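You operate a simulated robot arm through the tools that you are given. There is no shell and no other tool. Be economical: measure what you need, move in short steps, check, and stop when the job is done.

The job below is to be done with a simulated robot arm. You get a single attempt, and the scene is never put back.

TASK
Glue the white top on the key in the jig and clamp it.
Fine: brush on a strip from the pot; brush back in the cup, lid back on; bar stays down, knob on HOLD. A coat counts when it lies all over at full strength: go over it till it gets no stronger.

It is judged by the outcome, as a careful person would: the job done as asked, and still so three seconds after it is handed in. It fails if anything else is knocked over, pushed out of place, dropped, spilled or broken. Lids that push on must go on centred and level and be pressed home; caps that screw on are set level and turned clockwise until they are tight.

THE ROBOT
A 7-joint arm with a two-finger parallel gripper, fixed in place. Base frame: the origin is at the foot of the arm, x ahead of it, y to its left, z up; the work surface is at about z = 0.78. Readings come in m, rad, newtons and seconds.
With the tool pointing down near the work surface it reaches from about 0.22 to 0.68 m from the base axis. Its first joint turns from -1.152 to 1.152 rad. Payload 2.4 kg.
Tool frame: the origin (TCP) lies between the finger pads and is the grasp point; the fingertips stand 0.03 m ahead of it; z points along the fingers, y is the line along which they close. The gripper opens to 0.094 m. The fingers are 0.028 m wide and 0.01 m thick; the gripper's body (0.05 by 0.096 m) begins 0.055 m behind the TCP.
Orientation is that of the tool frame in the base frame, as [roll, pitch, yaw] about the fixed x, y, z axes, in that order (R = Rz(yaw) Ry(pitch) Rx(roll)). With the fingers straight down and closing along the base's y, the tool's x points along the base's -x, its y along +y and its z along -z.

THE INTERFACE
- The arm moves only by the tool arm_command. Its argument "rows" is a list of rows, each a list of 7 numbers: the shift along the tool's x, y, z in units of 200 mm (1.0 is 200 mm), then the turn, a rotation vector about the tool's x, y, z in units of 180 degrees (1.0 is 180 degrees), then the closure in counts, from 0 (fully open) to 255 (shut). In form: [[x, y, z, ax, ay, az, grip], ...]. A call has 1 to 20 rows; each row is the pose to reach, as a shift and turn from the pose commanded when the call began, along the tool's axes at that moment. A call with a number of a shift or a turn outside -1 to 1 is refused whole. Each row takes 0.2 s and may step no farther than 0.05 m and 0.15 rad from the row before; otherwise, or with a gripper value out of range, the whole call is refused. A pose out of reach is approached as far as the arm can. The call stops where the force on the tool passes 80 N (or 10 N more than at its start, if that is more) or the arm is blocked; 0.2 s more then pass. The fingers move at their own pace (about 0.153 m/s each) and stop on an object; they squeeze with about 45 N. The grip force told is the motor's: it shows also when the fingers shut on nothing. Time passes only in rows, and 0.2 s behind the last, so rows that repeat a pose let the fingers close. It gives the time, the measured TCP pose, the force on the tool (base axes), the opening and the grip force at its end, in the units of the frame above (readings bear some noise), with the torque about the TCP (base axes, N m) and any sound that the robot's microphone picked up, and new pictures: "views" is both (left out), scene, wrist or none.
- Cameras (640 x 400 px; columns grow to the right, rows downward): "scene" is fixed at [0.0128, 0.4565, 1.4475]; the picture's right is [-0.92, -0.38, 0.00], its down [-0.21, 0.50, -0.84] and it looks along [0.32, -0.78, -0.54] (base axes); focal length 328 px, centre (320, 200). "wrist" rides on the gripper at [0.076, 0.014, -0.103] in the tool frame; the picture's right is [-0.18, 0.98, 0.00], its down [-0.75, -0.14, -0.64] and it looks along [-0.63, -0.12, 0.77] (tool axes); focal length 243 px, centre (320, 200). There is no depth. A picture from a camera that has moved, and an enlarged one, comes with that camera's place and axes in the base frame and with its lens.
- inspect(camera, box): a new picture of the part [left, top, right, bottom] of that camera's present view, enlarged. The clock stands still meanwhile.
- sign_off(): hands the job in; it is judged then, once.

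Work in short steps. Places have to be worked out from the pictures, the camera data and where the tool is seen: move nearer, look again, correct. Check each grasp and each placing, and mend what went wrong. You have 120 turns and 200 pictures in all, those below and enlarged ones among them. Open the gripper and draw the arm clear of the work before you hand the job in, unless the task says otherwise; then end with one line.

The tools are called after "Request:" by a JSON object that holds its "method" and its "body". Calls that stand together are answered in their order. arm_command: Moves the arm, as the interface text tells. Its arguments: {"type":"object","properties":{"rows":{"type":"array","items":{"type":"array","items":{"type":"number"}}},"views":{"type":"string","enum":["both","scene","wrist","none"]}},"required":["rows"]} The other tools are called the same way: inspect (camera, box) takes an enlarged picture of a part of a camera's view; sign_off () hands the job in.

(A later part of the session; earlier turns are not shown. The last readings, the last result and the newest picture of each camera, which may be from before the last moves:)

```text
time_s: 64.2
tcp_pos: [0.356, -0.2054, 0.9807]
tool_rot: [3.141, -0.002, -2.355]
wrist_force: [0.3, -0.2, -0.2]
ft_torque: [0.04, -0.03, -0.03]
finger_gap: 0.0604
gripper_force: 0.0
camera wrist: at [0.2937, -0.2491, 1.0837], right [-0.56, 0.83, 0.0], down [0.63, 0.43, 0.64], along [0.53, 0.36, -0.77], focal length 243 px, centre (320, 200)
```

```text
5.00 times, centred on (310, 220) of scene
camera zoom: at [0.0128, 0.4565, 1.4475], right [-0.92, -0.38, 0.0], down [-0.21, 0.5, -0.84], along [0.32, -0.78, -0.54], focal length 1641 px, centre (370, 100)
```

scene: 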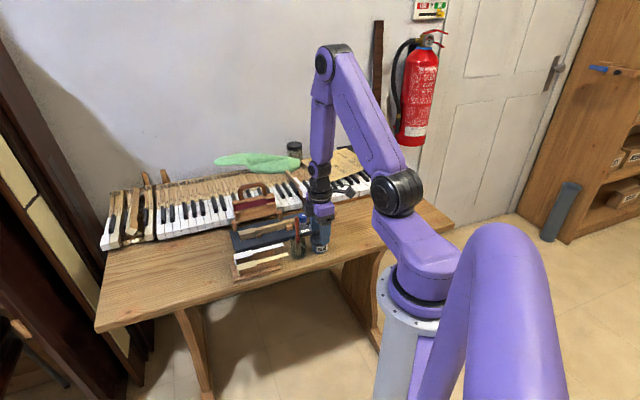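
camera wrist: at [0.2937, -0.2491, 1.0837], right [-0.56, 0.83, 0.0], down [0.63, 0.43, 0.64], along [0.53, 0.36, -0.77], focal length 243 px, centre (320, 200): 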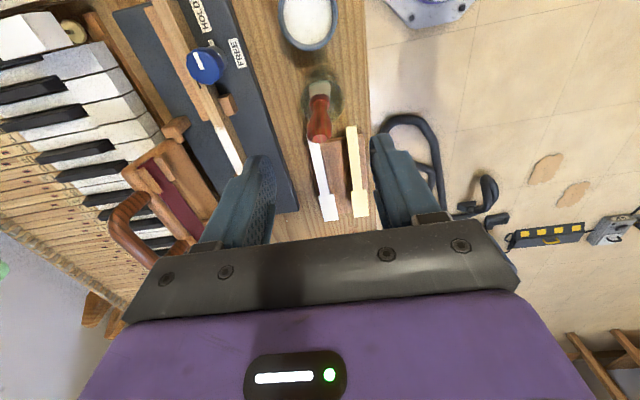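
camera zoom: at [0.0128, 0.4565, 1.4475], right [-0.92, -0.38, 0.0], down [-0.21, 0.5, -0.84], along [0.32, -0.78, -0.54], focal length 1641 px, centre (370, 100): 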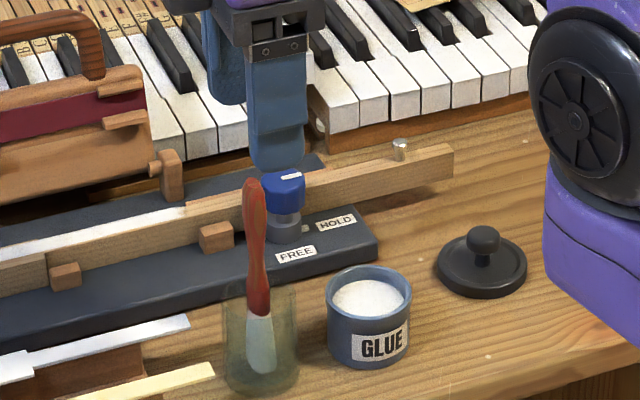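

Brush stands well in the cup. Next the white top: move above its head (grip point ≈(0.475, −0.110)) to measure it.

Request:
{"method": "arm_command", "body": {"rows": [[-0.2, -0.02, -0.02, 0, 0, 0, 92], [-0.4, -0.05, 0, 0, 0, 0, 110], [-0.6, -0.07, 0.1, 0, 0, 0, 130], [-0.758, -0.083, 0.2, 0, 0, 0, 150], [-0.758, -0.083, 0.2535, 0, 0, 0, 150], [-0.758, -0.083, 0.2535, 0, 0, 0, 150]], "views": "none"}}

Request:
{"method": "inspect", "body": {"camera": "wrist", "box": [220, 20, 420, 240]}}

Request:
{"method": "inspect", "body": {"camera": "scene", "box": [225, 220, 295, 290]}}

```text
time_s: 65.6
tcp_pos: [0.4763, -0.11, 0.9295]
tool_rot: [3.139, -0.002, -2.357]
wrist_force: [0.1, 0.7, 0.1]
ft_torque: [0.02, 0.05, 0.03]
finger_gap: 0.0388
gripper_force: 0.0
```

```text
1.82 times, centred on (320, 130) of wrist
camera zoom: at [0.4132, -0.1533, 1.0325], right [-0.56, 0.83, 0.0], down [0.63, 0.43, 0.64], along [0.53, 0.36, -0.77], focal length 441 px, centre (320, 327)
```

zoom: 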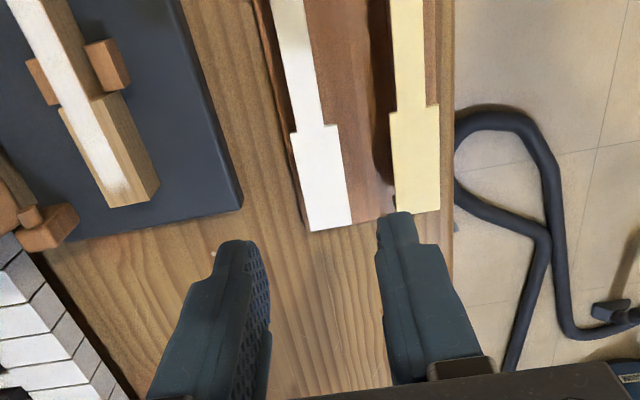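

```text
5.71 times, centred on (260, 255) of scene
camera zoom: at [0.0128, 0.4565, 1.4475], right [-0.92, -0.38, 0.0], down [-0.21, 0.5, -0.84], along [0.32, -0.78, -0.54], focal length 1876 px, centre (663, -114)
```

zoom: 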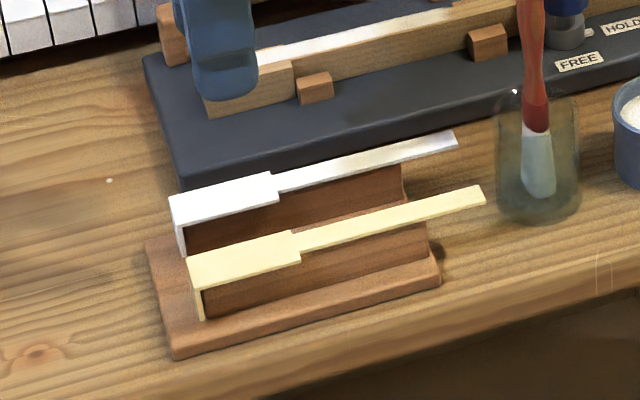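

The white top's head is well centred under the gripper and near-parallel to tool x. Before gripping, I hover the same way over the key head to measure its position and angle relative to the tool.

Request:
{"method": "arm_command", "body": {"rows": [[0.05, -0.12, 0, 0, 0, 0, 150], [0.1, -0.24, 0, 0, 0, 0, 150], [0.15, -0.36, 0, 0, 0, 0, 150], [0.193, -0.475, 0, 0, 0, 0, 150], [0.193, -0.475, 0, 0, 0, 0, 150], [0.193, -0.475, 0, 0, 0, 0, 150]], "views": "none"}}

Request:
{"method": "inspect", "body": {"camera": "wrist", "box": [220, 20, 420, 240]}}

Request:
{"method": "inspect", "body": {"camera": "wrist", "box": [280, 70, 360, 170]}}

```text
time_s: 67.0
tcp_pos: [0.5143, -0.2046, 0.9294]
tool_rot: [-3.141, -0.001, -2.357]
wrist_force: [0.0, -1.0, 0.7]
ft_torque: [-0.02, 0.03, -0.01]
finger_gap: 0.0384
gripper_force: 0.0
```

```text
1.82 times, centred on (320, 130) of wrist
camera zoom: at [0.4529, -0.2481, 1.0324], right [-0.56, 0.83, 0.0], down [0.63, 0.43, 0.64], along [0.53, 0.36, -0.77], focal length 441 px, centre (320, 327)
```

zoom: 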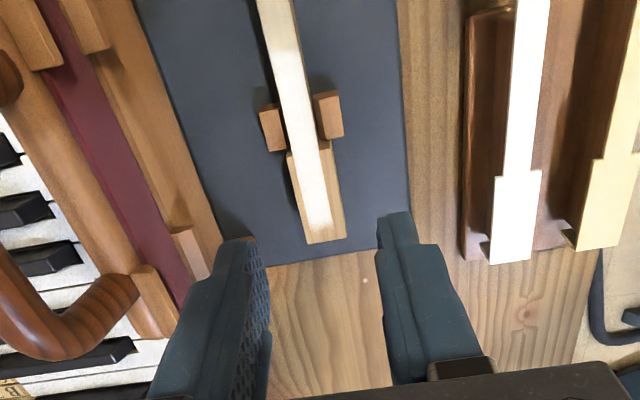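

```text
4.00 times, centred on (320, 120) of wrist
camera zoom: at [0.4529, -0.2481, 1.0324], right [-0.56, 0.83, 0.0], down [0.63, 0.43, 0.64], along [0.53, 0.36, -0.77], focal length 970 px, centre (320, 520)
```

zoom: 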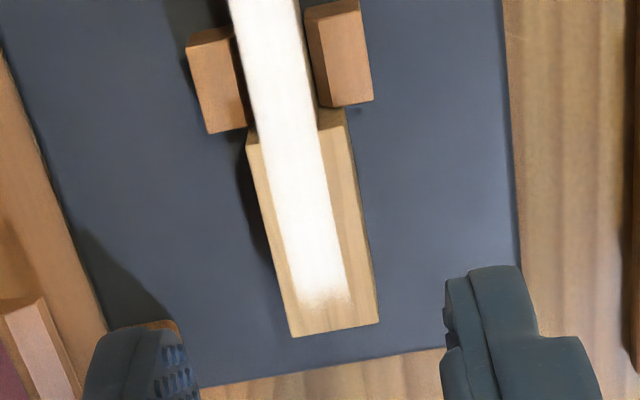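

Over the key, the head is parallel to tool x (<0.5°), centre at tool y −3.8 mm, front at tool x −40.8 mm. Check the top's front lip size.

Request:
{"method": "inspect", "body": {"camera": "scene", "box": [238, 248, 268, 278]}}

Request:
{"method": "inspect", "body": {"camera": "wrist", "box": [370, 20, 450, 120]}}

```text
13.33 times, centred on (253, 263) of scene
camera zoom: at [0.0128, 0.4565, 1.4475], right [-0.92, -0.38, 0.0], down [-0.21, 0.5, -0.84], along [0.32, -0.78, -0.54], focal length 4376 px, centre (1213, -640)
```

zoom: 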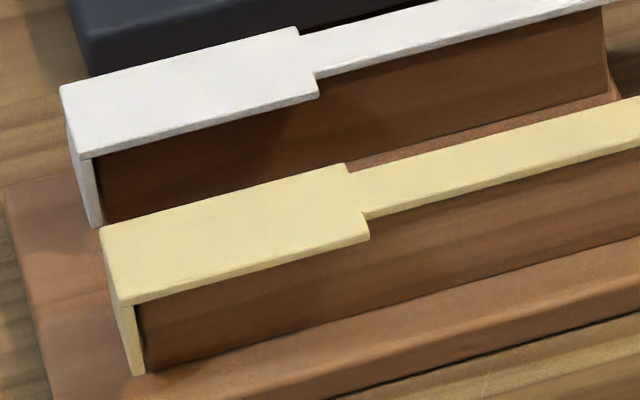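

```text
4.00 times, centred on (410, 70) of wrist
camera zoom: at [0.4529, -0.2481, 1.0324], right [-0.56, 0.83, 0.0], down [0.63, 0.43, 0.64], along [0.53, 0.36, -0.77], focal length 970 px, centre (-40, 720)
```

zoom: 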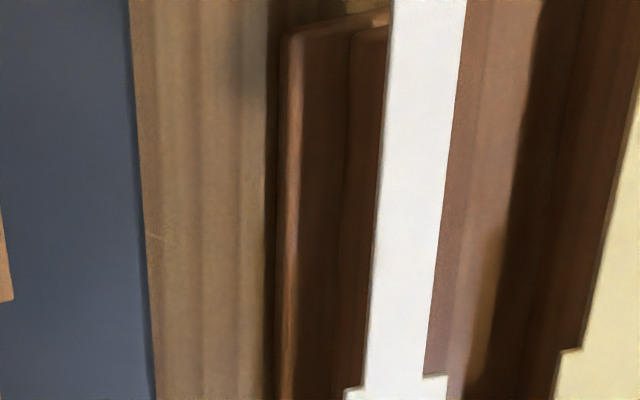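

Lip is ~17 mm tall, 2 mm thick. Return over the white top, narrow opening to 32 mm (ivory top is 20 mm away), and descend to z≈0.841.

Request:
{"method": "arm_command", "body": {"rows": [[-0.05, 0.12, 0, 0, 0, 0, 168], [-0.1, 0.24, 0, 0, 0, 0, 168], [-0.15, 0.36, 0, 0, 0, 0, 168], [-0.193, 0.475, 0, 0, 0, 0, 168], [-0.193, 0.475, 0.12, 0, 0, 0, 168], [-0.193, 0.475, 0.28, 0, 0, 0, 168], [-0.193, 0.475, 0.28, 0, 0, 0, 168]], "views": "none"}}

Request:
{"method": "inspect", "body": {"camera": "wrist", "box": [240, 60, 400, 240]}}

```text
time_s: 68.6
tcp_pos: [0.4763, -0.1098, 0.8748]
tool_rot: [-3.14, -0.001, -2.356]
wrist_force: [-0.8, 0.1, -0.1]
ft_torque: [0.0, 0.01, -0.01]
finger_gap: 0.0324
gripper_force: 0.1
```

```text
2.22 times, centred on (320, 150) of wrist
camera zoom: at [0.4134, -0.1534, 0.9771], right [-0.56, 0.83, 0.0], down [0.63, 0.43, 0.64], along [0.53, 0.36, -0.77], focal length 539 px, centre (320, 311)
```

zoom: 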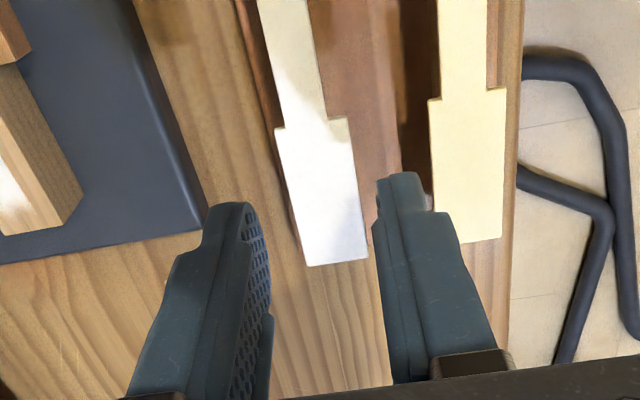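

Head is centred between fingers and clear of the ivory top. Descend to z≈0.841 and close.

Request:
{"method": "arm_command", "body": {"rows": [[0, 0.002, 0.08, 0, 0, 0, 168], [0, 0.002, 0.14, 0, 0, 0, 168], [0, 0.002, 0.169, 0, 0, 0, 168], [0, 0.002, 0.169, 0, 0, 0, 168]], "views": "none"}}

Request:
{"method": "inspect", "body": {"camera": "wrist", "box": [240, 60, 400, 240]}}

Request:
{"method": "inspect", "body": {"camera": "scene", "box": [225, 225, 295, 285]}}

```text
time_s: 69.6
tcp_pos: [0.4754, -0.1092, 0.8413]
tool_rot: [-3.141, 0.0, -2.358]
wrist_force: [-0.5, -0.6, 0.9]
ft_torque: [0.05, -0.01, 0.01]
finger_gap: 0.032
gripper_force: 0.1
```

```text
2.22 times, centred on (320, 150) of wrist
camera zoom: at [0.4133, -0.153, 0.9434], right [-0.56, 0.83, 0.0], down [0.63, 0.43, 0.64], along [0.53, 0.36, -0.77], focal length 539 px, centre (320, 311)
```

zoom: 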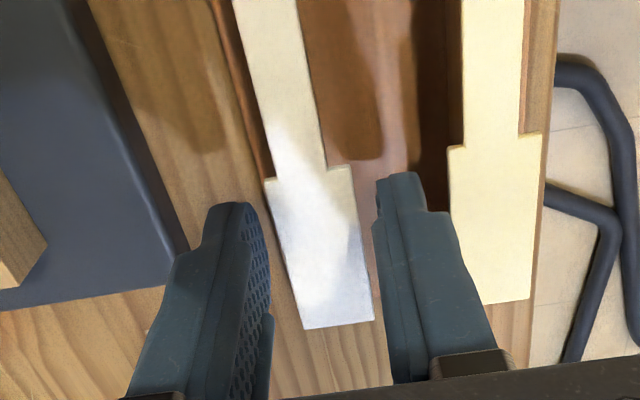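

```text
6.67 times, centred on (260, 255) of scene
camera zoom: at [0.0128, 0.4565, 1.4475], right [-0.92, -0.38, 0.0], down [-0.21, 0.5, -0.84], along [0.32, -0.78, -0.54], focal length 2188 px, centre (720, -167)
```

zoom: 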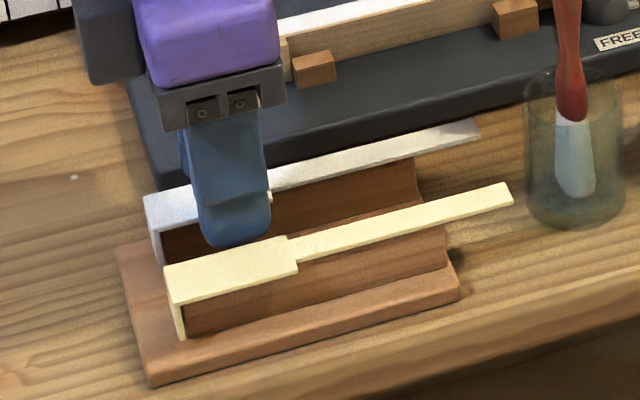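

Position good. Close on the head and lift a little.

Request:
{"method": "arm_command", "body": {"rows": [[0, 0, 0, 0, 0, 0, 200], [0, 0, 0, 0, 0, 0, 255], [0, 0, 0, 0, 0, 0, 255], [0, 0, -0.05, 0, 0, 0, 255], [0, 0, -0.15, 0, 0, 0, 255], [0, 0, -0.3, 0, 0, 0, 255], [0, 0, -0.44, 0, 0, 0, 255], [0, 0, -0.44, 0, 0, 0, 255]], "views": "none"}}

Request:
{"method": "inspect", "body": {"camera": "wrist", "box": [240, 60, 400, 240]}}

Request:
{"method": "inspect", "body": {"camera": "scene", "box": [225, 205, 305, 285]}}

```text
time_s: 71.4
tcp_pos: [0.475, -0.1085, 0.9291]
tool_rot: [3.141, 0.0, -2.357]
wrist_force: [-0.9, -1.3, 0.2]
ft_torque: [-0.02, -0.04, -0.05]
finger_gap: 0.0197
gripper_force: 44.9
```

```text
2.22 times, centred on (320, 150) of wrist
camera zoom: at [0.413, -0.1528, 1.0309], right [-0.56, 0.83, 0.0], down [0.63, 0.43, 0.64], along [0.53, 0.36, -0.77], focal length 539 px, centre (320, 311)
```

zoom: 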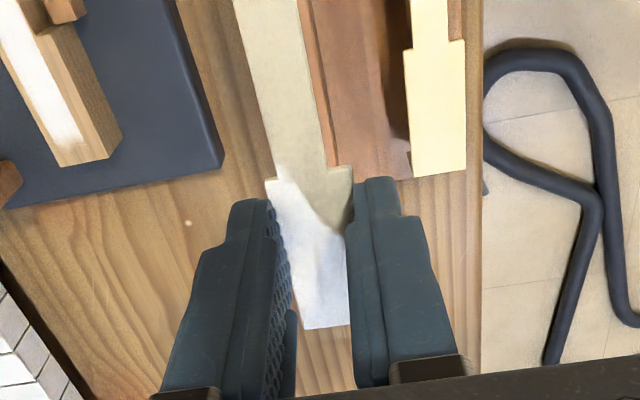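

```text
5.00 times, centred on (265, 245) of scene
camera zoom: at [0.0128, 0.4565, 1.4475], right [-0.92, -0.38, 0.0], down [-0.21, 0.5, -0.84], along [0.32, -0.78, -0.54], focal length 1641 px, centre (595, -25)
```

zoom: 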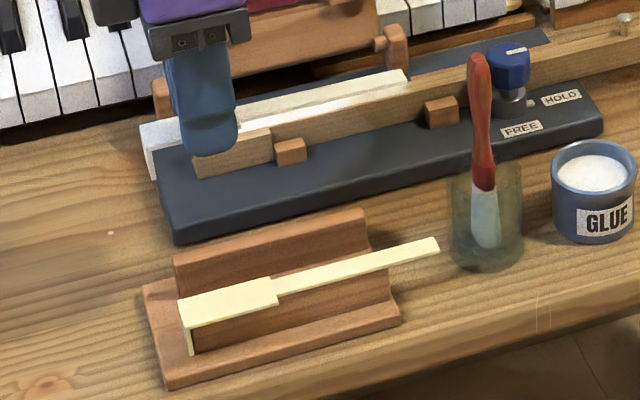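

Top is held level and straight. Carry it over the key with ~1.5 mm extra forward for the lip, down to z≈0.88 for a check.

Request:
{"method": "arm_command", "body": {"rows": [[0.04, -0.12, 0, 0, 0, 0, 255], [0.08, -0.25, 0, 0, 0, 0, 255], [0.12, -0.38, 0, 0, 0, 0, 255], [0.15, -0.4985, 0, 0, 0, 0, 255], [0.15, -0.4985, 0.12, 0, 0, 0, 255], [0.15, -0.4985, 0.245, 0, 0, 0, 255], [0.15, -0.4985, 0.245, 0, 0, 0, 255]], "views": "none"}}

Request:
{"method": "inspect", "body": {"camera": "wrist", "box": [240, 20, 400, 220]}}

Request:
{"method": "inspect", "body": {"camera": "scene", "box": [235, 205, 305, 255]}}

```text
time_s: 73.0
tcp_pos: [0.5244, -0.2011, 0.8786]
tool_rot: [3.14, 0.0, -2.357]
wrist_force: [0.9, -0.1, -0.7]
ft_torque: [0.02, 0.04, 0.02]
finger_gap: 0.0198
gripper_force: 45.0
```

```text
2.00 times, centred on (320, 120) of wrist
camera zoom: at [0.4621, -0.2457, 0.9818], right [-0.56, 0.83, 0.0], down [0.63, 0.43, 0.64], along [0.53, 0.36, -0.77], focal length 485 px, centre (320, 360)
```

zoom: 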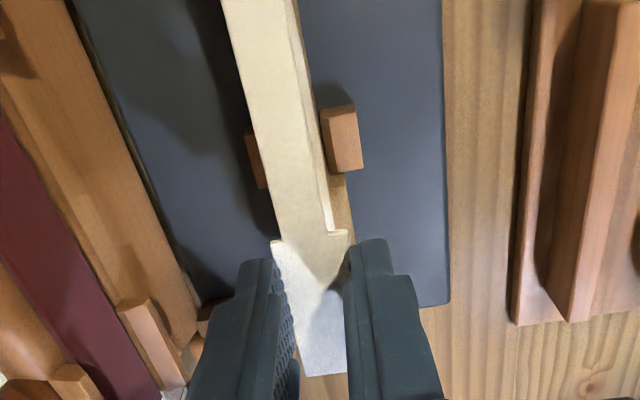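

```text
8.00 times, centred on (270, 230) of scene
camera zoom: at [0.0128, 0.4565, 1.4475], right [-0.92, -0.38, 0.0], down [-0.21, 0.5, -0.84], along [0.32, -0.78, -0.54], focal length 2626 px, centre (720, -40)
```

zoom: 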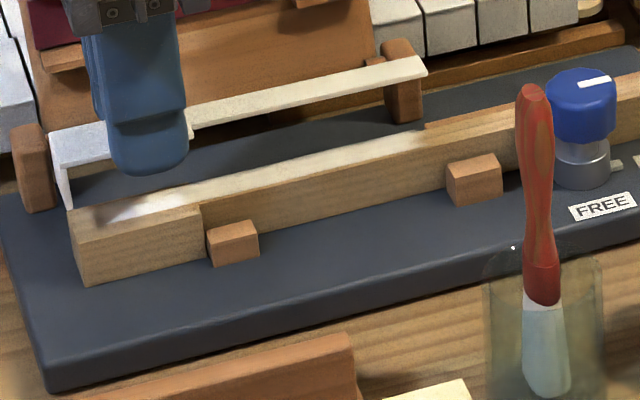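

Looks aligned. Lower until the lip's bottom is just above the key top (TCP ≈0.864) to compare the lip with the key's front edge.

Request:
{"method": "arm_command", "body": {"rows": [[0, 0, 0.035, 0, 0, 0, 255], [0, 0, 0.07, 0, 0, 0, 255], [0, 0, 0.07, 0, 0, 0, 255]], "views": "none"}}

Request:
{"method": "inspect", "body": {"camera": "scene", "box": [236, 215, 266, 245]}}

Request:
{"method": "inspect", "body": {"camera": "wrist", "box": [270, 40, 370, 220]}}

```text
time_s: 73.8
tcp_pos: [0.5249, -0.2002, 0.8654]
tool_rot: [3.141, 0.0, -2.356]
wrist_force: [0.2, 0.7, 0.8]
ft_torque: [0.02, -0.02, 0.02]
finger_gap: 0.0198
gripper_force: 45.7
```

```text
13.33 times, centred on (251, 230) of scene
camera zoom: at [0.0128, 0.4565, 1.4475], right [-0.92, -0.38, 0.0], down [-0.21, 0.5, -0.84], along [0.32, -0.78, -0.54], focal length 4376 px, centre (1240, -200)
```

zoom: 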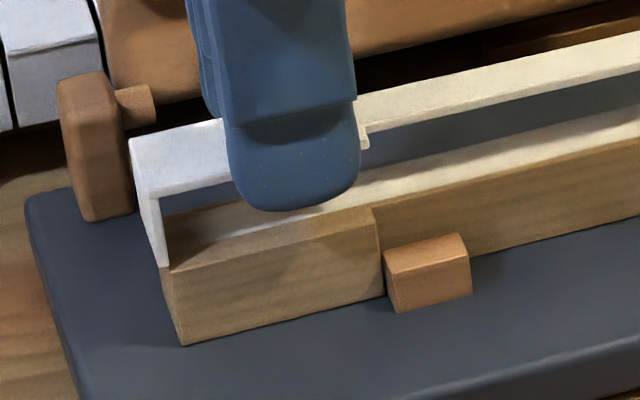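

```text
2.22 times, centred on (320, 130) of wrist
camera zoom: at [0.4621, -0.2453, 0.9676], right [-0.56, 0.83, 0.0], down [0.63, 0.43, 0.64], along [0.53, 0.36, -0.77], focal length 539 px, centre (320, 356)
```

zoom: 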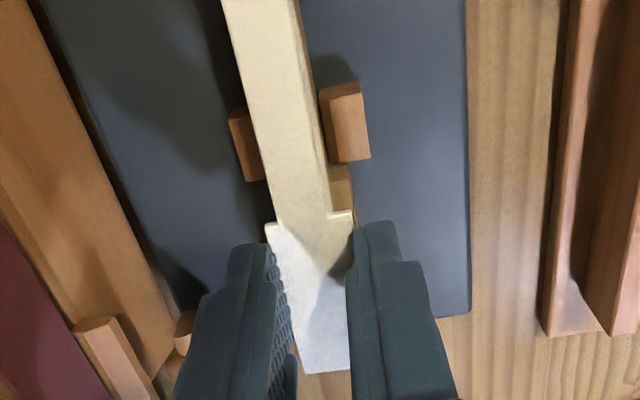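

The lip would land on the key's front edge; shift 3 mm further forward and recheck.

Request:
{"method": "arm_command", "body": {"rows": [[-0.015, 0, 0, 0, 0, 0, 255], [-0.015, 0, 0, 0, 0, 0, 255], [-0.015, 0, 0, 0, 0, 0, 255]], "views": "none"}}

Request:
{"method": "inspect", "body": {"camera": "scene", "box": [239, 222, 257, 244]}}

```text
time_s: 74.6
tcp_pos: [0.5267, -0.2003, 0.865]
tool_rot: [3.141, 0.0, -2.357]
wrist_force: [0.2, 0.0, -0.6]
ft_torque: [0.01, -0.01, -0.01]
finger_gap: 0.0199
gripper_force: 45.3
```

```text
16.00 times, centred on (248, 233) of scene
camera zoom: at [0.0128, 0.4565, 1.4475], right [-0.92, -0.38, 0.0], down [-0.21, 0.5, -0.84], along [0.32, -0.78, -0.54], focal length 5251 px, centre (1472, -328)
```

zoom: 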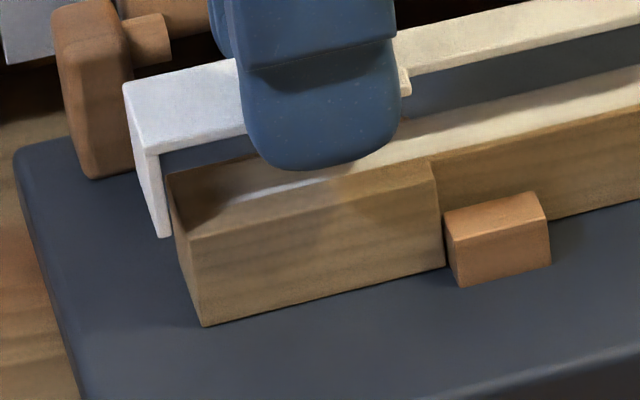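

Request:
{"method": "inspect", "body": {"camera": "wrist", "box": [290, 60, 360, 150]}}

```text
4.44 times, centred on (325, 105) of wrist
camera zoom: at [0.4642, -0.2431, 0.9675], right [-0.57, 0.82, 0.0], down [0.63, 0.43, 0.64], along [0.53, 0.36, -0.77], focal length 1078 px, centre (298, 622)
```

zoom: 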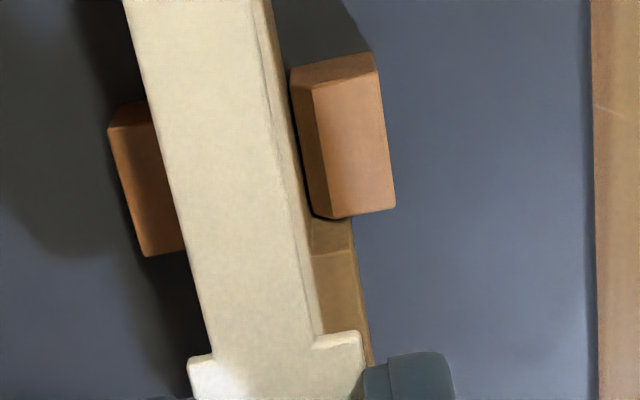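

Laterally the fit is within ~0.7 mm; lip gap is ~4 mm. Move back 2.8 mm (leaving ~1.2 mm), then lower to just above seating.

Request:
{"method": "arm_command", "body": {"rows": [[0.014, 0.003, 0, 0, 0, 0, 255], [0.014, 0.003, 0, 0, 0, 0, 255], [0.014, 0.003, 0.05, 0, 0, 0, 255], [0.014, 0.003, 0.09, 0, 0, 0, 255], [0.014, 0.003, 0.09, 0, 0, 0, 255]], "views": "none"}}

Request:
{"method": "inspect", "body": {"camera": "scene", "box": [239, 217, 269, 244]}}

Request:
{"method": "inspect", "body": {"camera": "wrist", "box": [270, 60, 370, 200]}}

```text
time_s: 75.8
tcp_pos: [0.5259, -0.2005, 0.8499]
tool_rot: [-3.137, 0.002, -2.357]
wrist_force: [-10.6, 6.9, 45.9]
ft_torque: [0.1, 0.52, -0.22]
finger_gap: 0.0201
gripper_force: 44.7
```

```text
14.81 times, centred on (254, 230) of scene
camera zoom: at [0.0117, 0.457, 1.4473], right [-0.92, -0.38, 0.0], down [-0.21, 0.5, -0.84], along [0.32, -0.78, -0.54], focal length 4862 px, centre (1298, -252)
```

zoom: 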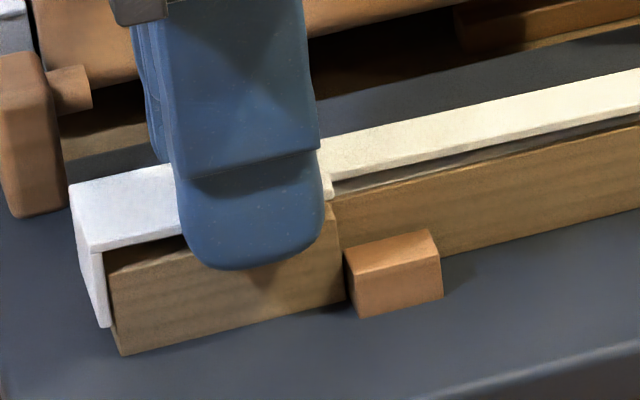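

```text
2.86 times, centred on (320, 130) of wrist
camera zoom: at [0.4617, -0.244, 0.9518], right [-0.56, 0.83, 0.0], down [0.63, 0.43, 0.64], along [0.53, 0.36, -0.77], focal length 693 px, centre (320, 400)
```

zoom: 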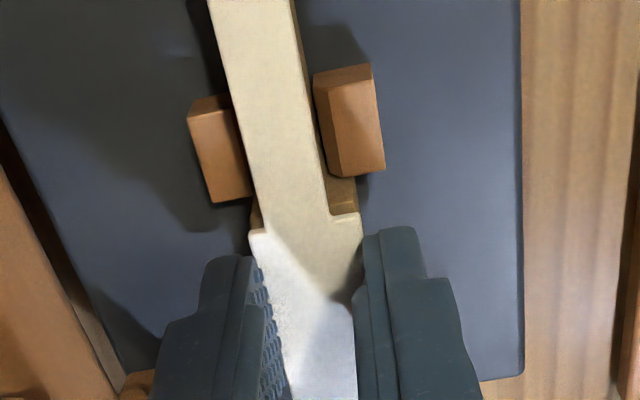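

Contact is premature: the fingertips (z≈0.820) are on the key head, since the key is slightly wider than the grip. I must hold the top with tips not protruding below it. Raise and return it to its rack, then regrip higher.

Request:
{"method": "arm_command", "body": {"rows": [[0, 0, -0.1, 0, 0, 0, 255], [0, 0, -0.25, 0, 0, 0, 255], [-0.04, 0.12, -0.35, 0, 0, 0, 255], [-0.08, 0.25, -0.35, 0, 0, 0, 255], [-0.12, 0.38, -0.35, 0, 0, 0, 255], [-0.149, 0.4955, -0.35, 0, 0, 0, 255], [-0.149, 0.4955, -0.25, 0, 0, 0, 255], [-0.149, 0.4955, -0.12, 0, 0, 0, 255], [-0.149, 0.4955, -0.12, 0, 0, 0, 255]], "views": "none"}}

Request:
{"method": "inspect", "body": {"camera": "scene", "box": [225, 225, 295, 285]}}

Request:
{"method": "inspect", "body": {"camera": "wrist", "box": [240, 20, 400, 220]}}

```text
time_s: 77.8
tcp_pos: [0.4756, -0.1104, 0.8704]
tool_rot: [-3.141, 0.0, -2.355]
wrist_force: [-0.4, -0.2, 0.0]
ft_torque: [0.0, -0.01, 0.01]
finger_gap: 0.0199
gripper_force: 44.6
```

```text
6.67 times, centred on (260, 255) of scene
camera zoom: at [0.0128, 0.4565, 1.4475], right [-0.92, -0.38, 0.0], down [-0.21, 0.5, -0.84], along [0.32, -0.78, -0.54], focal length 2188 px, centre (720, -167)
```

zoom: 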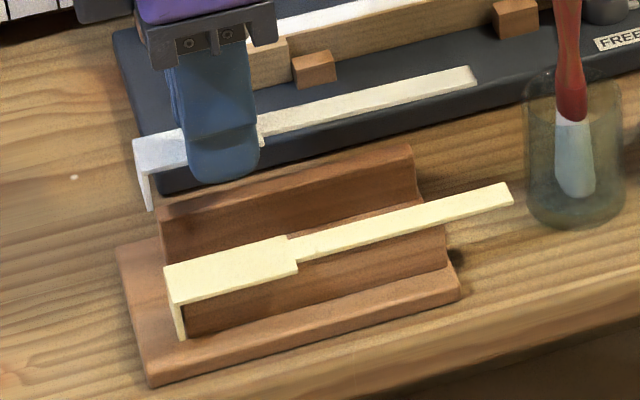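

```text
2.00 times, centred on (320, 120) of wrist
camera zoom: at [0.4134, -0.1533, 0.9736], right [-0.56, 0.83, 0.0], down [0.63, 0.43, 0.64], along [0.53, 0.36, -0.77], focal length 485 px, centre (320, 360)
```

zoom: 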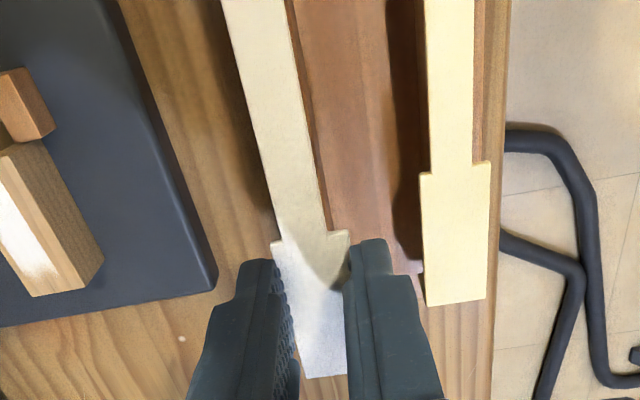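

Over the rack in the same attitude. Lower to the original height (TCP ≈0.842) in small steps.

Request:
{"method": "arm_command", "body": {"rows": [[-0.002, 0.003, 0.06, 0, 0, 0, 255], [-0.002, 0.003, 0.11, 0, 0, 0, 255], [-0.002, 0.003, 0.13, 0, 0, 0, 255], [-0.002, 0.003, 0.14, 0, 0, 0, 255], [-0.002, 0.003, 0.14, 0, 0, 0, 255]], "views": "none"}}

Request:
{"method": "inspect", "body": {"camera": "scene", "box": [235, 240, 275, 280]}}

```text
time_s: 79.0
tcp_pos: [0.4754, -0.1091, 0.843]
tool_rot: [-3.141, 0.0, -2.357]
wrist_force: [0.2, 0.6, 0.1]
ft_torque: [-0.01, 0.01, -0.01]
finger_gap: 0.0197
gripper_force: 44.9
```

```text
10.00 times, centred on (255, 260) of scene
camera zoom: at [0.0128, 0.4565, 1.4475], right [-0.92, -0.38, 0.0], down [-0.21, 0.5, -0.84], along [0.32, -0.78, -0.54], focal length 3282 px, centre (970, -400)
```

zoom: 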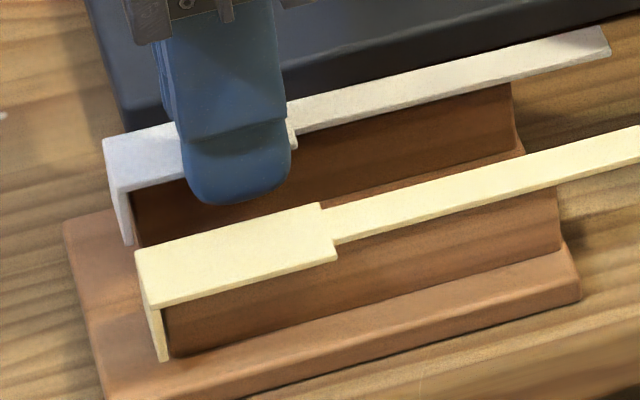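

Request:
{"method": "arm_command", "body": {"rows": [[0, 0, 0.004, 0, 0, 0, 255], [0, 0, 0.008, 0, 0, 0, 255], [0, 0, 0.01, 0, 0, 0, 255], [0, 0, 0.01, 0, 0, 0, 255]], "views": "none"}}

```text
time_s: 80.0
tcp_pos: [0.4752, -0.1084, 0.8408]
tool_rot: [3.141, -0.002, -2.356]
wrist_force: [0.0, -0.1, 0.5]
ft_torque: [-0.02, 0.01, 0.01]
finger_gap: 0.0199
gripper_force: 44.3
```

Essentially at the rack height. Open, raise 6.3 mm so the tips only span the edge thickness, and look.

Request:
{"method": "arm_command", "body": {"rows": [[0, 0, 0, 0, 0, 0, 200], [0, 0, 0, 0, 0, 0, 168], [0, 0, 0, 0, 0, 0, 168], [0, 0, -0.016, 0, 0, 0, 168], [0, 0, -0.032, 0, 0, 0, 168], [0, 0, -0.032, 0, 0, 0, 168]], "views": "none"}}

Request:
{"method": "inspect", "body": {"camera": "scene", "box": [237, 245, 267, 275]}}

Request:
{"method": "inspect", "body": {"camera": "wrist", "box": [250, 80, 390, 230]}}

```text
time_s: 81.4
tcp_pos: [0.4749, -0.1093, 0.8475]
tool_rot: [3.141, -0.001, -2.356]
wrist_force: [0.7, 0.3, 0.1]
ft_torque: [0.0, 0.0, 0.01]
finger_gap: 0.0324
gripper_force: 0.1
```

```text
13.33 times, centred on (252, 260) of scene
camera zoom: at [0.0128, 0.4565, 1.4475], right [-0.92, -0.38, 0.0], down [-0.21, 0.5, -0.84], along [0.32, -0.78, -0.54], focal length 4376 px, centre (1227, -600)
```

zoom: 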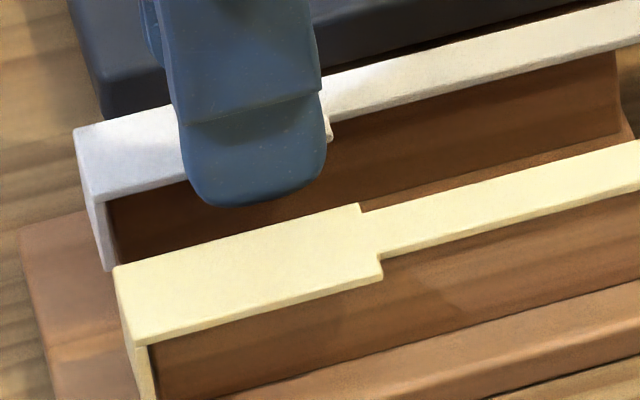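

```text
2.67 times, centred on (320, 155) of wrist
camera zoom: at [0.4126, -0.1524, 0.9504], right [-0.56, 0.83, 0.0], down [0.63, 0.43, 0.64], along [0.53, 0.36, -0.77], focal length 647 px, centre (320, 320)
```

zoom: 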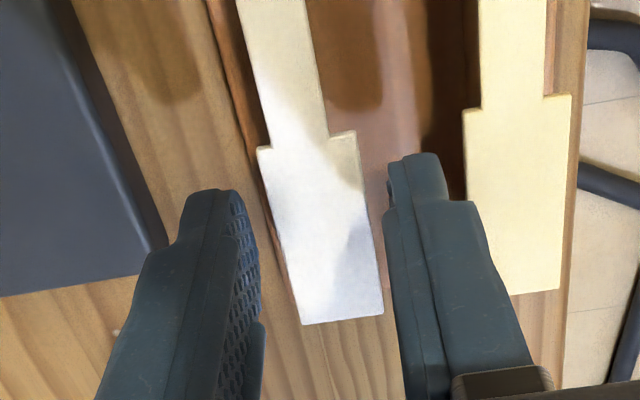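

Tip heights look right; raise another 0.5 mm and close, then lift slightly and check level.

Request:
{"method": "arm_command", "body": {"rows": [[0, 0, -0.003, 0, 0, 0, 168], [0, 0, -0.003, 0, 0, 0, 200], [0, 0, -0.003, 0, 0, 0, 255], [0, 0, -0.003, 0, 0, 0, 255], [0, 0, -0.03, 0, 0, 0, 255], [0, 0, -0.13, 0, 0, 0, 255], [0, 0, -0.13, 0, 0, 0, 255]], "views": "none"}}

Request:
{"method": "inspect", "body": {"camera": "scene", "box": [230, 225, 290, 280]}}

Request:
{"method": "inspect", "body": {"camera": "wrist", "box": [250, 60, 390, 240]}}

```text
time_s: 83.0
tcp_pos: [0.4756, -0.1087, 0.8738]
tool_rot: [3.14, 0.002, -2.355]
wrist_force: [-0.9, 0.1, 0.0]
ft_torque: [0.01, 0.0, -0.02]
finger_gap: 0.0
gripper_force: 32.8
```

```text
7.27 times, centred on (260, 252) of scene
camera zoom: at [0.0128, 0.4565, 1.4475], right [-0.92, -0.38, 0.0], down [-0.21, 0.5, -0.84], along [0.32, -0.78, -0.54], focal length 2387 px, centre (756, -182)
```

zoom: 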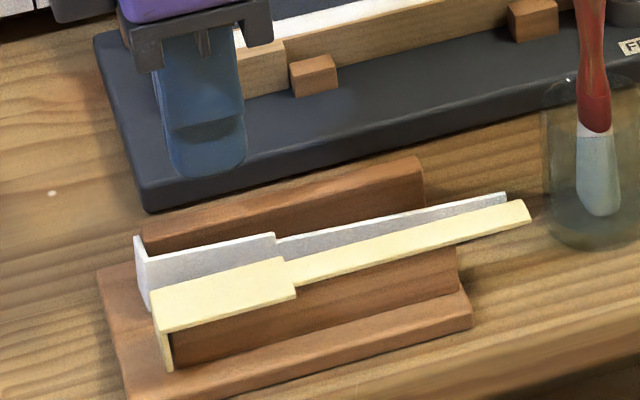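

```text
2.22 times, centred on (320, 150) of wrist
camera zoom: at [0.4128, -0.1522, 0.9762], right [-0.56, 0.83, 0.0], down [0.63, 0.43, 0.64], along [0.53, 0.36, -0.77], focal length 539 px, centre (320, 311)
```

zoom: 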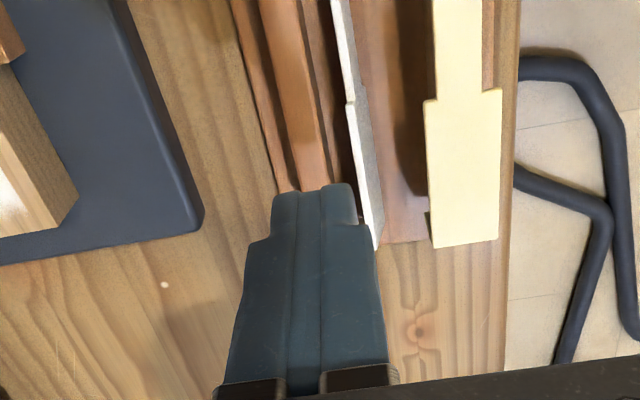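

The grip was too shallow: the top slid off and is now on edge, leaning against its rib in the rack. It's recoverable; raise and back up to look carefully.

Request:
{"method": "arm_command", "body": {"rows": [[0, 0, -0.15, 0, 0, 0, 200], [0.15, 0, -0.3, 0, 0, 0, 150], [0.3, 0, -0.4, 0, 0, 0, 150], [0.4, 0, -0.4, 0, 0, 0, 150], [0.4, 0, -0.4, 0, 0, 0, 150]], "views": "none"}}

Request:
{"method": "inspect", "body": {"camera": "wrist", "box": [260, 20, 420, 240]}}

Request:
{"method": "inspect", "body": {"camera": "scene", "box": [232, 240, 292, 280]}}

```text
time_s: 84.2
tcp_pos: [0.4189, -0.1672, 0.9543]
tool_rot: [-3.141, -0.001, -2.357]
wrist_force: [-0.4, -0.5, -0.6]
ft_torque: [-0.04, -0.03, 0.02]
finger_gap: 0.0386
gripper_force: 0.0
```

```text
1.82 times, centred on (340, 130) of wrist
camera zoom: at [0.3555, -0.2098, 1.0565], right [-0.56, 0.83, 0.0], down [0.63, 0.43, 0.64], along [0.53, 0.36, -0.77], focal length 441 px, centre (284, 327)
```

zoom: 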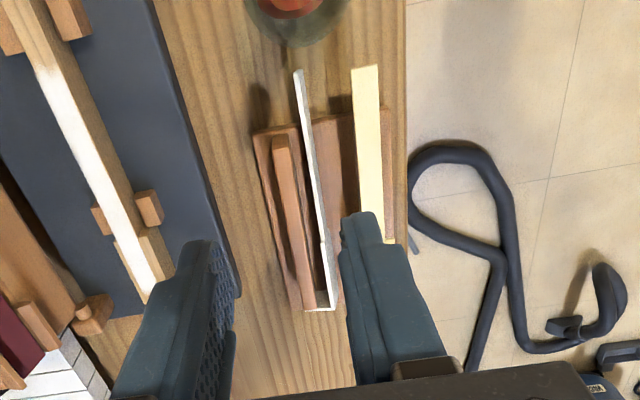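

```text
10.00 times, centred on (262, 260) of scene
camera zoom: at [0.0128, 0.4565, 1.4475], right [-0.92, -0.38, 0.0], down [-0.21, 0.5, -0.84], along [0.32, -0.78, -0.54], focal length 3282 px, centre (900, -400)
```

zoom: 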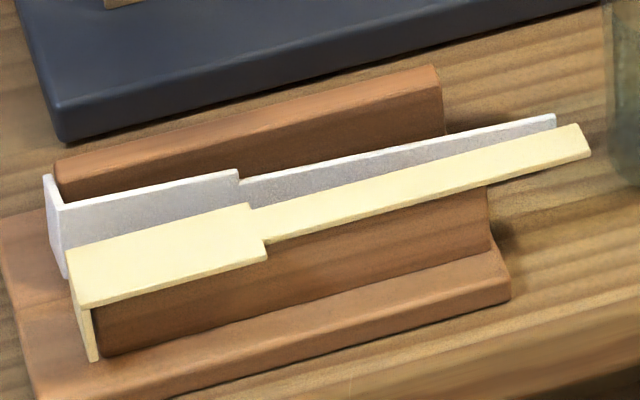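

The top stands on its long edge with its upper face toward the ivory one. Plan: pinch its overhanging tail by the faces, lay it on free table (resting on its lip), then regrip by the head edges. First align over the tail overhang, opening 18 mm, at z≈0.865.

Request:
{"method": "arm_command", "body": {"rows": [[0.05, 0.03, 0.1, 0, 0, 0, 206], [0.105, 0.064, 0.25, 0, 0, 0, 206], [0.105, 0.064, 0.4, 0, 0, 0, 206], [0.105, 0.064, 0.44, 0, 0, 0, 206], [0.105, 0.064, 0.44, 0, 0, 0, 206]], "views": "none"}}

Request:
{"method": "inspect", "body": {"camera": "wrist", "box": [250, 60, 390, 240]}}

Request:
{"method": "inspect", "body": {"camera": "scene", "box": [250, 190, 330, 270]}}

```text
time_s: 85.4
tcp_pos: [0.3943, -0.1704, 0.864]
tool_rot: [-3.14, -0.001, -2.355]
wrist_force: [0.1, -0.4, -0.4]
ft_torque: [0.0, 0.01, 0.02]
finger_gap: 0.0181
gripper_force: 0.1
```

```text
2.22 times, centred on (320, 150) of wrist
camera zoom: at [0.3323, -0.215, 0.9675], right [-0.56, 0.83, 0.0], down [0.63, 0.43, 0.64], along [0.53, 0.36, -0.77], focal length 539 px, centre (320, 311)
```

zoom: 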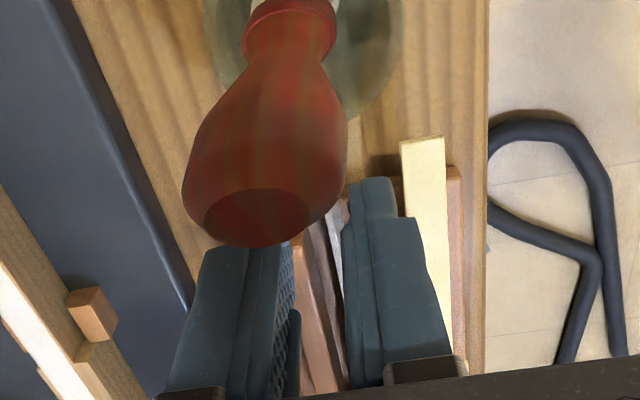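

```text
5.00 times, centred on (290, 230) of scene
camera zoom: at [0.0128, 0.4565, 1.4475], right [-0.92, -0.38, 0.0], down [-0.21, 0.5, -0.84], along [0.32, -0.78, -0.54], focal length 1641 px, centre (470, 50)
```

zoom: 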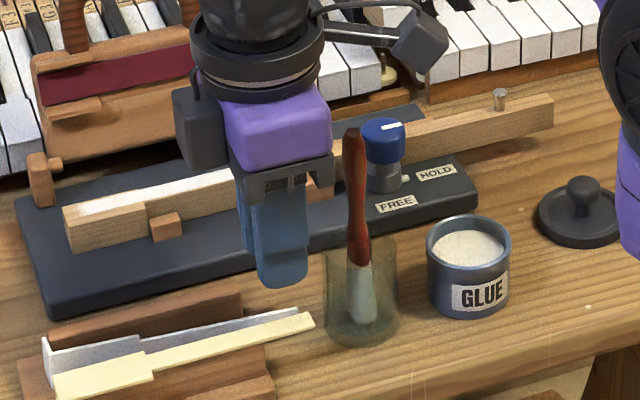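

Plate lies between the fingers (about +3 mm), brush clearance is sufficient. Shift +2 mm and descend to z≈0.829, then pinch.

Request:
{"method": "arm_command", "body": {"rows": [[0, 0.01, 0.05, 0, 0, 0, 206], [0, 0.01, 0.11, 0, 0, 0, 206], [0, 0.01, 0.175, 0, 0, 0, 206], [0, 0.01, 0.175, 0, 0, 0, 206]], "views": "none"}}

Request:
{"method": "inspect", "body": {"camera": "wrist", "box": [250, 60, 390, 240]}}

Request:
{"method": "inspect", "body": {"camera": "scene", "box": [250, 190, 330, 270]}}

```text
time_s: 86.4
tcp_pos: [0.3938, -0.1703, 0.8308]
tool_rot: [-3.141, -0.001, -2.356]
wrist_force: [0.3, 0.4, -0.1]
ft_torque: [0.0, 0.0, -0.05]
finger_gap: 0.0181
gripper_force: 0.0
```

```text
2.22 times, centred on (320, 150) of wrist
camera zoom: at [0.3302, -0.2135, 0.9328], right [-0.56, 0.83, 0.0], down [0.63, 0.43, 0.64], along [0.53, 0.36, -0.77], focal length 539 px, centre (320, 311)
```

zoom: 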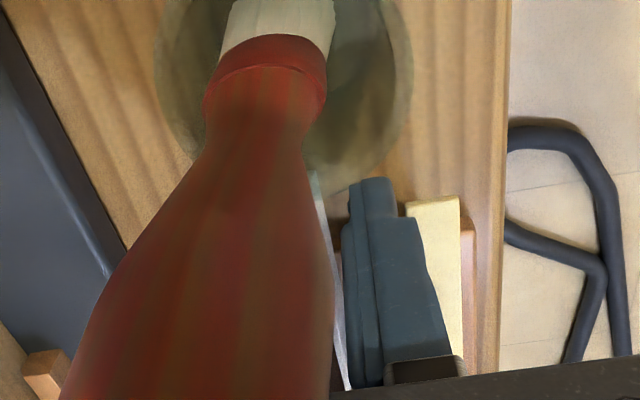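

```text
5.00 times, centred on (290, 230) of scene
camera zoom: at [0.0128, 0.4565, 1.4475], right [-0.92, -0.38, 0.0], down [-0.21, 0.5, -0.84], along [0.32, -0.78, -0.54], focal length 1641 px, centre (470, 50)
```

zoom: 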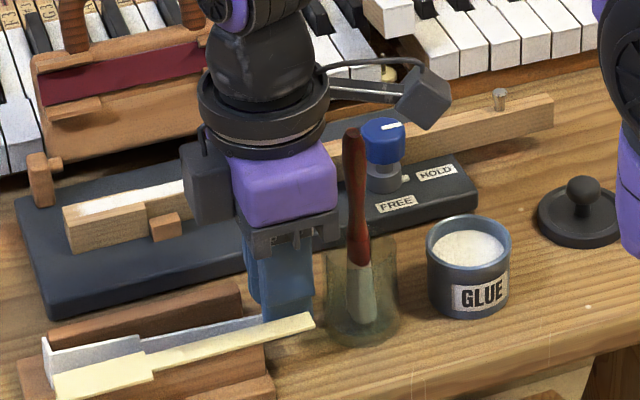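

Plate tail is between the fingers. Close to pinch, then lift straight up slowly.

Request:
{"method": "arm_command", "body": {"rows": [[0, 0, 0, 0, 0, 0, 235], [0, 0, 0, 0, 0, 0, 255], [0, 0, 0, 0, 0, 0, 255], [0, 0, -0.06, 0, 0, 0, 255], [0, 0, -0.16, 0, 0, 0, 255], [0, 0, -0.3, 0, 0, 0, 255], [0, 0, -0.45, 0, 0, 0, 255], [0, 0, -0.6, 0, 0, 0, 255]], "views": "none"}}

Request:
{"method": "inspect", "body": {"camera": "wrist", "box": [240, 40, 400, 240]}}

Request:
{"method": "inspect", "body": {"camera": "scene", "box": [220, 170, 320, 290]}}

```text
time_s: 88.2
tcp_pos: [0.3936, -0.1701, 0.951]
tool_rot: [-3.141, 0.0, -2.355]
wrist_force: [0.2, -0.9, 0.1]
ft_torque: [-0.03, 0.03, -0.04]
finger_gap: 0.001
gripper_force: 36.0
```

```text
2.00 times, centred on (320, 140) of wrist
camera zoom: at [0.3299, -0.2138, 1.0539], right [-0.56, 0.83, 0.0], down [0.63, 0.43, 0.64], along [0.53, 0.36, -0.77], focal length 485 px, centre (320, 320)
```

zoom: 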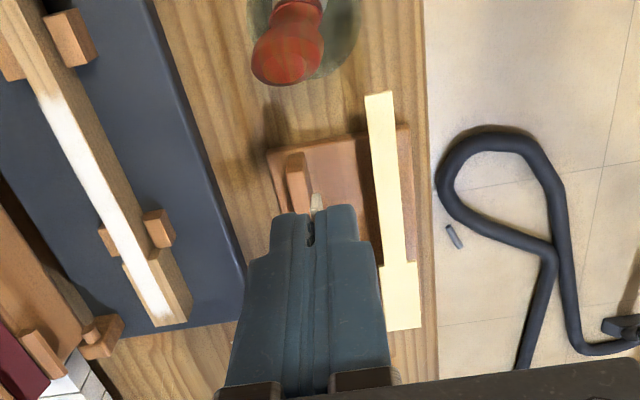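

```text
3.33 times, centred on (270, 230) of scene
camera zoom: at [0.0128, 0.4565, 1.4475], right [-0.92, -0.38, 0.0], down [-0.21, 0.5, -0.84], along [0.32, -0.78, -0.54], focal length 1094 px, centre (487, 100)
```

zoom: 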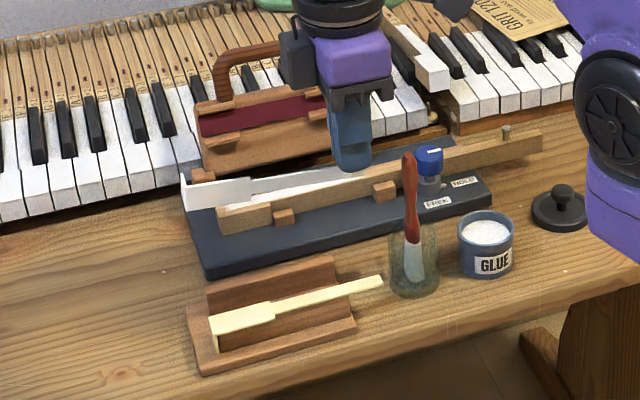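

The top is held by its tail. Now carry it to free table to the left of the rack, turning the tool −135° in yaw in two calls.

Request:
{"method": "arm_command", "body": {"rows": [[0, 0, -0.15, 0, 0, 0.03, 255], [-0.07, 0.005, -0.28, 0, 0, 0.07, 255], [-0.15, 0.01, -0.28, 0, 0, 0.11, 255], [-0.23, 0.015, -0.28, 0, 0, 0.15, 255], [-0.31, 0.02, -0.28, 0, 0, 0.19, 255], [-0.39, 0.025, -0.28, 0, 0, 0.23, 255], [-0.47, 0.03, -0.28, 0, 0, 0.27, 255], [-0.55, 0.035, -0.28, 0, 0, 0.31, 255], [-0.63, 0.04, -0.28, 0, 0, 0.35, 255], [-0.7, 0.042, -0.28, 0, 0, 0.375, 255]], "views": "scene"}}

```text
time_s: 90.4
tcp_pos: [0.4855, -0.0651, 1.0069]
tool_rot: [-3.141, 0.0, 2.747]
wrist_force: [-0.5, 0.8, 0.4]
ft_torque: [-0.01, 0.01, 0.04]
finger_gap: 0.0011
gripper_force: 35.5
```

scene: 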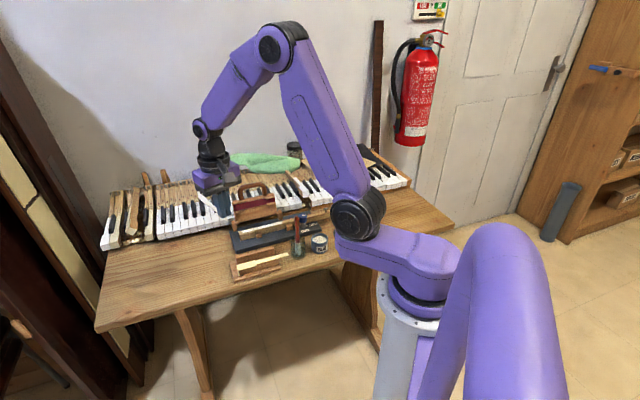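

Continue to (0.58, 0.04) and complete the yaw.

Request:
{"method": "arm_command", "body": {"rows": [[-0.023, 0.067, 0, 0, 0, 0.0375, 255], [-0.047, 0.133, 0, 0, 0, 0.075, 255], [-0.07, 0.2, 0, 0, 0, 0.1125, 255], [-0.094, 0.267, 0, 0, 0, 0.15, 255], [-0.117, 0.333, 0, 0, 0, 0.1875, 255], [-0.14, 0.4, 0, 0, 0, 0.225, 255], [-0.164, 0.467, 0, 0, 0, 0.2625, 255], [-0.187, 0.533, 0, 0, 0, 0.3, 255], [-0.21, 0.6, 0, 0, 0, 0.3375, 255], [-0.234, 0.667, 0, 0, 0, 0.375, 255], [-0.234, 0.667, 0, 0, 0, 0.375, 255]], "views": "both"}}

```text
time_s: 92.8
tcp_pos: [0.5809, 0.0395, 1.0062]
tool_rot: [-3.14, 0.0, 1.57]
wrist_force: [0.2, 0.8, 0.1]
ft_torque: [0.02, 0.02, 0.02]
finger_gap: 0.0011
gripper_force: 35.6
camera wrist: at [0.5966, 0.1167, 1.1091], right [0.98, -0.19, 0.0], down [-0.14, -0.75, 0.64], along [-0.12, -0.63, -0.77], focal length 243 px, centre (320, 200)
```

scene: 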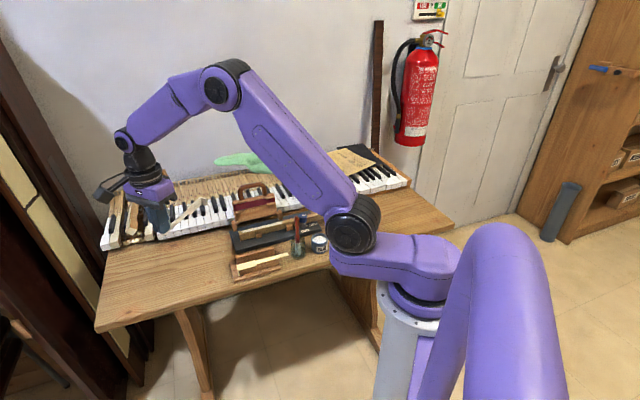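
wrist: 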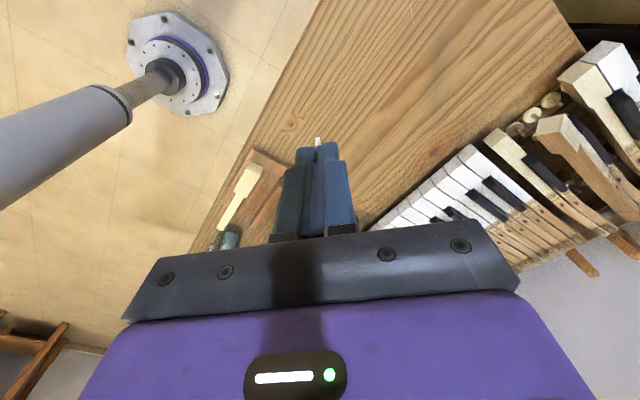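

Now roll the tool −70° about its x axis (in the air) so the plate comes near level with its upper face up.

Request:
{"method": "arm_command", "body": {"rows": [[0.01, 0.02, 0, -0.04, 0, 0, 255], [0.02, 0.04, 0, -0.08, 0, 0, 255], [0.03, 0.06, 0, -0.12, 0, 0, 255], [0.04, 0.08, 0, -0.16, 0, 0, 255], [0.05, 0.1, 0, -0.2, 0, 0, 255], [0.05, 0.1, 0, -0.24, 0, 0, 255], [0.05, 0.1, 0, -0.28, 0, 0, 255], [0.05, 0.1, 0, -0.32, 0, 0, 255], [0.05, 0.1, 0, -0.36, 0, 0, 255], [0.05, 0.1, 0, -0.389, 0, 0, 255], [0.05, 0.1, 0, -0.389, 0, 0, 255]], "views": "scene"}}

Request:
{"method": "inspect", "body": {"camera": "scene", "box": [100, 130, 280, 290]}}

```text
time_s: 95.2
tcp_pos: [0.6013, 0.0517, 1.0068]
tool_rot: [1.918, -0.001, 1.571]
wrist_force: [-0.6, 0.3, 0.6]
ft_torque: [0.01, 0.01, -0.06]
finger_gap: 0.0004
gripper_force: 35.3
```

scene: 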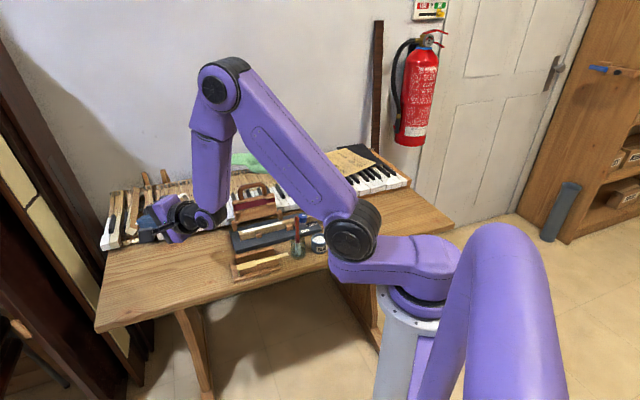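

```text
2.50 times, centred on (190, 210) of scene
camera zoom: at [0.0128, 0.4565, 1.4475], right [-0.92, -0.38, 0.0], down [-0.21, 0.5, -0.84], along [0.32, -0.78, -0.54], focal length 820 px, centre (645, 175)
```

zoom: 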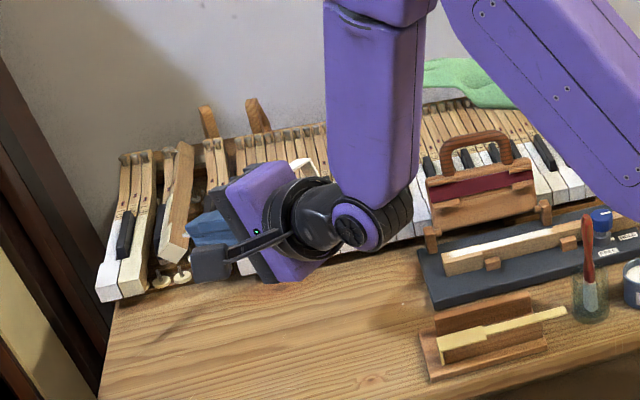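

Reached. Verify the piece in hand from the wrist camera.

Request:
{"method": "inspect", "body": {"camera": "wrist", "box": [200, 0, 440, 250]}}

```text
1.60 times, centred on (320, 125) of wrist
camera zoom: at [0.5108, 0.1269, 1.055], right [0.34, -0.18, 0.92], down [-0.65, -0.75, 0.09], along [0.68, -0.63, -0.37], focal length 388 px, centre (320, 320)
```

zoom: 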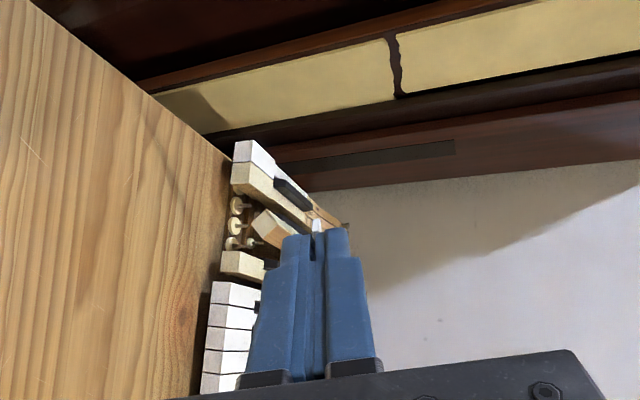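

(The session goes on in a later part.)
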